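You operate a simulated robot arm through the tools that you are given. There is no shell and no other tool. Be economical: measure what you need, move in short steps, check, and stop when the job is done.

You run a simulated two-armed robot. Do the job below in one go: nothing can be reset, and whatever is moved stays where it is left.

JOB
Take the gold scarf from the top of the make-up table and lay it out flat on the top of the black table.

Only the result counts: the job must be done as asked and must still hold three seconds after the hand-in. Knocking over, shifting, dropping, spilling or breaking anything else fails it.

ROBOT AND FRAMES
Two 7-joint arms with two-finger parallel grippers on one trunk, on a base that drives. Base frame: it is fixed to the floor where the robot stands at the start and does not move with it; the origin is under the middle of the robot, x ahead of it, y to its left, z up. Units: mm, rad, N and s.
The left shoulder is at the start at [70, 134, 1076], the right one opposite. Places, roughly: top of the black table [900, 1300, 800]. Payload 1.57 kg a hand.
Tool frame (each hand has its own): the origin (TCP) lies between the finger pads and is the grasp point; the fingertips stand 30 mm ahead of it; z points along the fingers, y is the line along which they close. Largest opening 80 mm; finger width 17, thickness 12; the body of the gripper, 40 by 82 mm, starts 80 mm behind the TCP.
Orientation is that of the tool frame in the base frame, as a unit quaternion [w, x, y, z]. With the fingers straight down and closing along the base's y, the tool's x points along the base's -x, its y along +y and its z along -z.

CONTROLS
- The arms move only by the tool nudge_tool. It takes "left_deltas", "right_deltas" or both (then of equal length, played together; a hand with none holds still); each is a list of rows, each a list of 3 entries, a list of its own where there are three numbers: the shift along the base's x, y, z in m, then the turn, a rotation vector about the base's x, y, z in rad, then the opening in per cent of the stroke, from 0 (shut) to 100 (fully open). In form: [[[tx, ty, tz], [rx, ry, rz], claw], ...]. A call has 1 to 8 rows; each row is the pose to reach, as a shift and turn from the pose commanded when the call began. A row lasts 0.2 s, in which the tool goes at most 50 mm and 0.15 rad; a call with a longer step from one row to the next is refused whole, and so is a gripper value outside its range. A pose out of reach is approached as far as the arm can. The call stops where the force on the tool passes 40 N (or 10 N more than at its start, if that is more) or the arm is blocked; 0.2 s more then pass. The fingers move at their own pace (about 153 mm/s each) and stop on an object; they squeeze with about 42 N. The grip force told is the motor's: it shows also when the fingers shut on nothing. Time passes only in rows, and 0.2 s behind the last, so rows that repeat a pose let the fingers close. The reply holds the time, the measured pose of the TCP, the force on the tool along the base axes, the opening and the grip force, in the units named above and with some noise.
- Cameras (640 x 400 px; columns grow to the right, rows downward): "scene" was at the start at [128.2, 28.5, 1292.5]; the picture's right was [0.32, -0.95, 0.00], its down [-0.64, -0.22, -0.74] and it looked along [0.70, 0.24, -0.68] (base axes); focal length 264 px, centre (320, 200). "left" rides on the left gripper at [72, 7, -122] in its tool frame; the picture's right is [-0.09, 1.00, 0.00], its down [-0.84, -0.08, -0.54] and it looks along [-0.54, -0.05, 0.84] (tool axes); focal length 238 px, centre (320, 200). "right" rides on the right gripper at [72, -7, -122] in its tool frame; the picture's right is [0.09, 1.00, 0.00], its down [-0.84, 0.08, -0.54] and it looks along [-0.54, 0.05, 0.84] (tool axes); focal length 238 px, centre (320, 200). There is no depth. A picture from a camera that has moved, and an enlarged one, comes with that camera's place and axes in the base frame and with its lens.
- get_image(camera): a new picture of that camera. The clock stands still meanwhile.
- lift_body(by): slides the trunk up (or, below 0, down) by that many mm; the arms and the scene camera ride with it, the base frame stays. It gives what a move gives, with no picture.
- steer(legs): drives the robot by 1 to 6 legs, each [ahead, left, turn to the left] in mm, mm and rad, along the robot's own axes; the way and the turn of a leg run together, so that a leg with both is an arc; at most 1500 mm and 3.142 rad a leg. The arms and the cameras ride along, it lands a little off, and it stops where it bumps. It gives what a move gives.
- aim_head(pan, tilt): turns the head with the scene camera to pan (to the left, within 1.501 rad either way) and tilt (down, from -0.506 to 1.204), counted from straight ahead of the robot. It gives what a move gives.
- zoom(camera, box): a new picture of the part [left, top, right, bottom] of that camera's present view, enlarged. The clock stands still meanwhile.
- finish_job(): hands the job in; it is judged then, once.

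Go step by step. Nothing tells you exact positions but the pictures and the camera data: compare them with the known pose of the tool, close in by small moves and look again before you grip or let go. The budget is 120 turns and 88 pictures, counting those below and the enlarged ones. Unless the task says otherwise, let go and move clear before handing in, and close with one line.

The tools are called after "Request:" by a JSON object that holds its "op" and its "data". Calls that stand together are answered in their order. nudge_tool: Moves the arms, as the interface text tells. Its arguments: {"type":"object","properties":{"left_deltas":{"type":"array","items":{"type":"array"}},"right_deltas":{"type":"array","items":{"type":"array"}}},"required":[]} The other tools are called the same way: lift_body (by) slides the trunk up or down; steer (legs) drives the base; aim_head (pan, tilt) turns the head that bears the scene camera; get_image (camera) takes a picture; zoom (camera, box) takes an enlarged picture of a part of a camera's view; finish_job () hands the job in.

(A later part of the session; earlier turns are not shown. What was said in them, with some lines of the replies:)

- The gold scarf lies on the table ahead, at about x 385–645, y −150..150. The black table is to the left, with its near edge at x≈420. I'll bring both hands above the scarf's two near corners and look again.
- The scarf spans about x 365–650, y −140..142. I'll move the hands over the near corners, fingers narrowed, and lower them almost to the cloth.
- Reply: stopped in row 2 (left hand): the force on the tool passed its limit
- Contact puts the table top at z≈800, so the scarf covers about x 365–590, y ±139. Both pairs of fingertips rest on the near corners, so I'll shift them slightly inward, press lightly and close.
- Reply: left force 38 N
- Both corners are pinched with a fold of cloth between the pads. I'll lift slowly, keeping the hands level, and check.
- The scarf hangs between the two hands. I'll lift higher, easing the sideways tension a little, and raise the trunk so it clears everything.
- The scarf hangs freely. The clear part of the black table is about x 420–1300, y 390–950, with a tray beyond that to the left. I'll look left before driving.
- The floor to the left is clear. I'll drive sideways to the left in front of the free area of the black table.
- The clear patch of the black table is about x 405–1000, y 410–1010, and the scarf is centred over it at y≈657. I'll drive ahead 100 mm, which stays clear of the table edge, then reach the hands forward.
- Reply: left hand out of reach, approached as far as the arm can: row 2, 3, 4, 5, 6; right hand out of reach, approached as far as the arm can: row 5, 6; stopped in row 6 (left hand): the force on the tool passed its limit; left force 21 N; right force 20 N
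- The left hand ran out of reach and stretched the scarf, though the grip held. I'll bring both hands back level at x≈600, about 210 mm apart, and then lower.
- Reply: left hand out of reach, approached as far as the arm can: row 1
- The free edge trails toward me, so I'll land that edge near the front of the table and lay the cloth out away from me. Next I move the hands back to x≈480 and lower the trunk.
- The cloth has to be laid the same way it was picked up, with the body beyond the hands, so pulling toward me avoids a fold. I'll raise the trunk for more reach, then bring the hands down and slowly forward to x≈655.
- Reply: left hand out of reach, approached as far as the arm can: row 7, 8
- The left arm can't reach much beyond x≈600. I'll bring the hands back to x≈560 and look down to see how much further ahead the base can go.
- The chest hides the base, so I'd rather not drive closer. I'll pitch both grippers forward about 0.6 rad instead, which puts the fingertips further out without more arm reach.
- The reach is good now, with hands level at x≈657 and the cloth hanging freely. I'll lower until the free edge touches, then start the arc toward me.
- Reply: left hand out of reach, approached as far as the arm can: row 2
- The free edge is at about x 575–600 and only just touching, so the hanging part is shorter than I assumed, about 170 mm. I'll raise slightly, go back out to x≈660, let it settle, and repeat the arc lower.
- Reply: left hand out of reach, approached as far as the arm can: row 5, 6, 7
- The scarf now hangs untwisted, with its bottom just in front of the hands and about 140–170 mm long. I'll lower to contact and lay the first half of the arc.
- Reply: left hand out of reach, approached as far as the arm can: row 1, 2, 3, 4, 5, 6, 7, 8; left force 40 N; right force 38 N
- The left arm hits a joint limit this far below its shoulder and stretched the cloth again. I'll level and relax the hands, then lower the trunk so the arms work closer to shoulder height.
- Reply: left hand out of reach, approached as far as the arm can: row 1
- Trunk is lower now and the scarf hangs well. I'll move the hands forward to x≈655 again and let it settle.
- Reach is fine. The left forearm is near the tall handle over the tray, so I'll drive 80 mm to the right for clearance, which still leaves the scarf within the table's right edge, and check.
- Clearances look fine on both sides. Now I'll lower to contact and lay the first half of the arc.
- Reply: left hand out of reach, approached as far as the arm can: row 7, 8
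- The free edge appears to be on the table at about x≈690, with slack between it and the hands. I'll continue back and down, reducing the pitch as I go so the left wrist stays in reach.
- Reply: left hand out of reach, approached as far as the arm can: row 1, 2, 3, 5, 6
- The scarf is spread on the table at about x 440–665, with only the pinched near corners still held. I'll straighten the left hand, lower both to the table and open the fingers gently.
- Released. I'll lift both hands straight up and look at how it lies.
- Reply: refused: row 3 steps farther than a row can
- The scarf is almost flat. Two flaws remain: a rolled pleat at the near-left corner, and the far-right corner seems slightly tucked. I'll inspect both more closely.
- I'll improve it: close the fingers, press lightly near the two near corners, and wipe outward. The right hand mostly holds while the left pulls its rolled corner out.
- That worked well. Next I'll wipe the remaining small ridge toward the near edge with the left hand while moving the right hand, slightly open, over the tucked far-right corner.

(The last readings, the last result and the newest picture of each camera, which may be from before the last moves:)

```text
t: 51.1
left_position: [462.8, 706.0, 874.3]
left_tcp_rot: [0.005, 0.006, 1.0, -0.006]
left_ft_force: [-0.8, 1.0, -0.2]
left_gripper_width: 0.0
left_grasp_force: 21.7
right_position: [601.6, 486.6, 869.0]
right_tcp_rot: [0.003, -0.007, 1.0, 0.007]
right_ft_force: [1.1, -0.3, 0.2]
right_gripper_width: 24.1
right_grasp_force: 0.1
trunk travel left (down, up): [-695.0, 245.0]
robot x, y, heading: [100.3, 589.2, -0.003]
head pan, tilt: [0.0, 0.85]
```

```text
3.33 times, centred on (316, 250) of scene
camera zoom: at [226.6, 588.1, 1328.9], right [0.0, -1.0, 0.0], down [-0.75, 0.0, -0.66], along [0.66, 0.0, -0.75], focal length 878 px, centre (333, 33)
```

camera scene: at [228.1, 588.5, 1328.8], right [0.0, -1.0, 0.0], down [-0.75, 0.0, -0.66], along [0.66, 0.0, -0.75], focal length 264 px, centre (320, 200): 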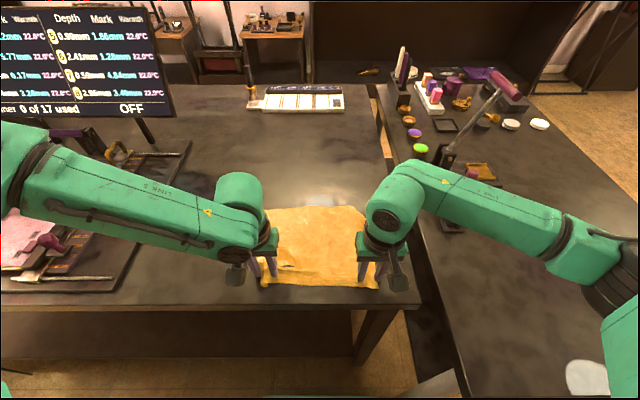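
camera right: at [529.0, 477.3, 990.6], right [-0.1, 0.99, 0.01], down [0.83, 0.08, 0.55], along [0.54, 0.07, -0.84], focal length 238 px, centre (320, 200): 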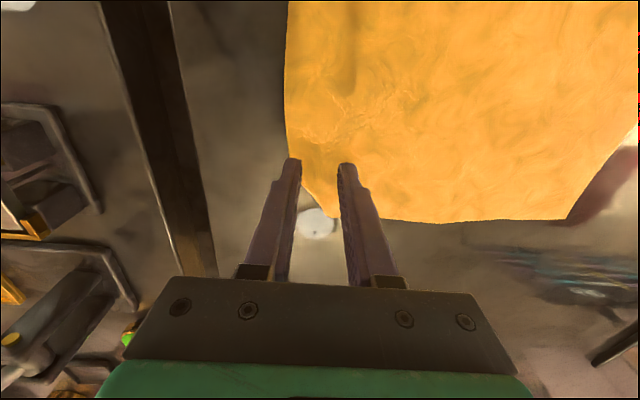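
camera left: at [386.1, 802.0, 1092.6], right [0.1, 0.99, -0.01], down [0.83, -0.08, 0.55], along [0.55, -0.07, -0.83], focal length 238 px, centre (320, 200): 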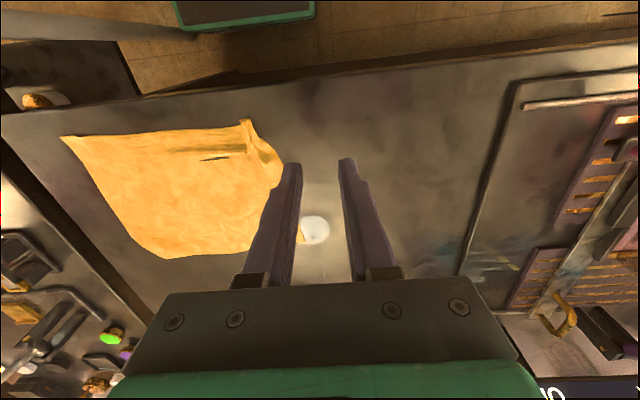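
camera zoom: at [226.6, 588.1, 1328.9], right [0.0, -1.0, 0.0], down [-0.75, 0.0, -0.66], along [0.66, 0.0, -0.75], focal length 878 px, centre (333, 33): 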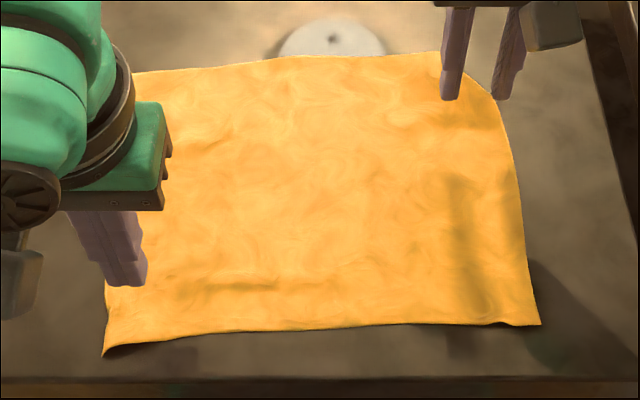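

The scarf is flat with essentially its full footprint. The tuck at the far-right corner is only about 40 mm and lies flat, so reworking it would risk more than it gains. I'll raise both hands clear and do a final check.

Request:
{"op": "nudge_tool", "data": {"left_deltas": [[[0, 0, 0.04], [0, 0, 0], 0], [[0, 0, 0.08], [0, 0, 0], 0], [[-0.02, 0.02, 0.12], [0, 0, 0], 0], [[-0.05, 0.04, 0.15], [0, 0, 0], 0], [[-0.08, 0.06, 0.18], [0, 0, 0], 0]], "right_deltas": [[[0, 0, 0.04], [0, 0, 0], 30], [[-0.01, 0, 0.08], [0, 0, 0], 30], [[-0.04, 0, 0.11], [0, 0, 0], 30], [[-0.08, 0, 0.14], [0, 0, 0], 30], [[-0.12, 0, 0.17], [0, 0, 0], 30]]}}

Request:
{"op": "get_image", "data": {"camera": "scene"}}

Request:
{"op": "get_image", "data": {"camera": "left"}}

Request:
{"op": "get_image", "data": {"camera": "right"}}

```text
t: 52.3
left_position: [380.9, 767.8, 1054.5]
left_tcp_rot: [0.005, 0.006, 1.0, -0.006]
left_ft_force: [-0.6, 0.7, -0.2]
left_gripper_width: 0.0
left_grasp_force: 21.3
right_position: [479.3, 486.9, 1044.4]
right_tcp_rot: [0.003, -0.006, 1.0, 0.007]
right_ft_force: [-0.7, -0.1, 0.1]
right_gripper_width: 24.0
right_grasp_force: 0.1
trunk travel left (down, up): [-695.0, 245.0]
robot x, y, heading: [101.0, 585.9, -0.006]
head pan, tilt: [0.0, 0.85]
```

```text
22 pictures are left
camera scene: at [223.7, 587.9, 1329.2], right [0.0, -1.0, 0.0], down [-0.75, 0.0, -0.66], along [0.66, 0.0, -0.75], focal length 264 px, centre (320, 200)
```

scene: 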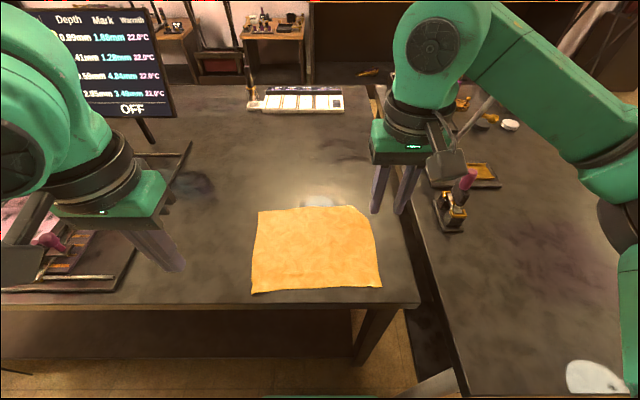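

```text
21 pictures are left
camera left: at [309.1, 777.1, 1174.7], right [0.11, 0.99, -0.01], down [0.83, -0.08, 0.55], along [0.55, -0.07, -0.83], focal length 238 px, centre (320, 200)
```

left: 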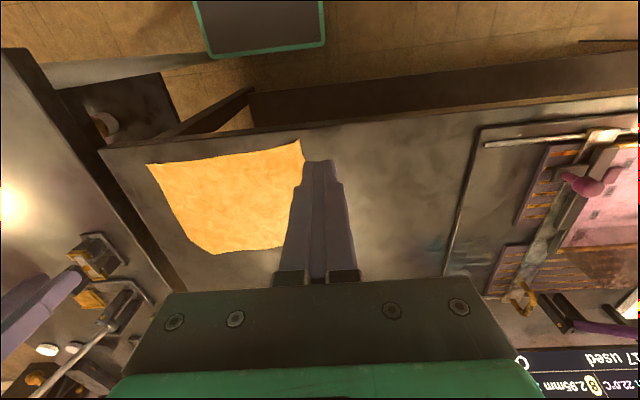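

```text
20 pictures are left
camera right: at [406.5, 475.9, 1165.5], right [-0.1, 0.99, 0.01], down [0.83, 0.08, 0.55], along [0.55, 0.07, -0.84], focal length 238 px, centre (320, 200)
```

right: 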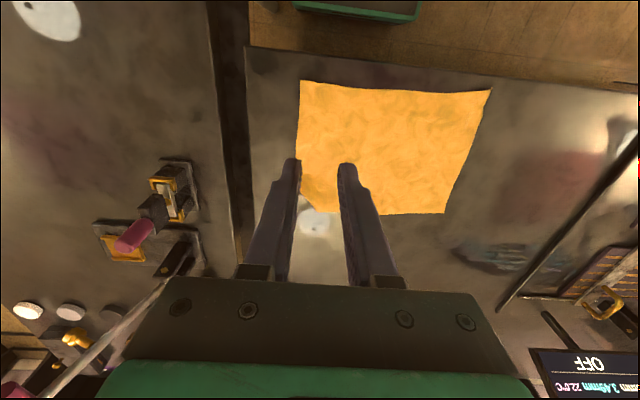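

The scarf lies flat and fully on the black table, nothing else in view looks disturbed, and both hands are clear. I'm handing in.

Request:
{"op": "finish_job", "data": {}}

```text
The job is handed in.
```

The gold scarf is laid out flat on top of the black table, apart from a tuck of about 40 mm at its far-right corner. Both hands are clear, and nothing else looked moved in the final pictures.
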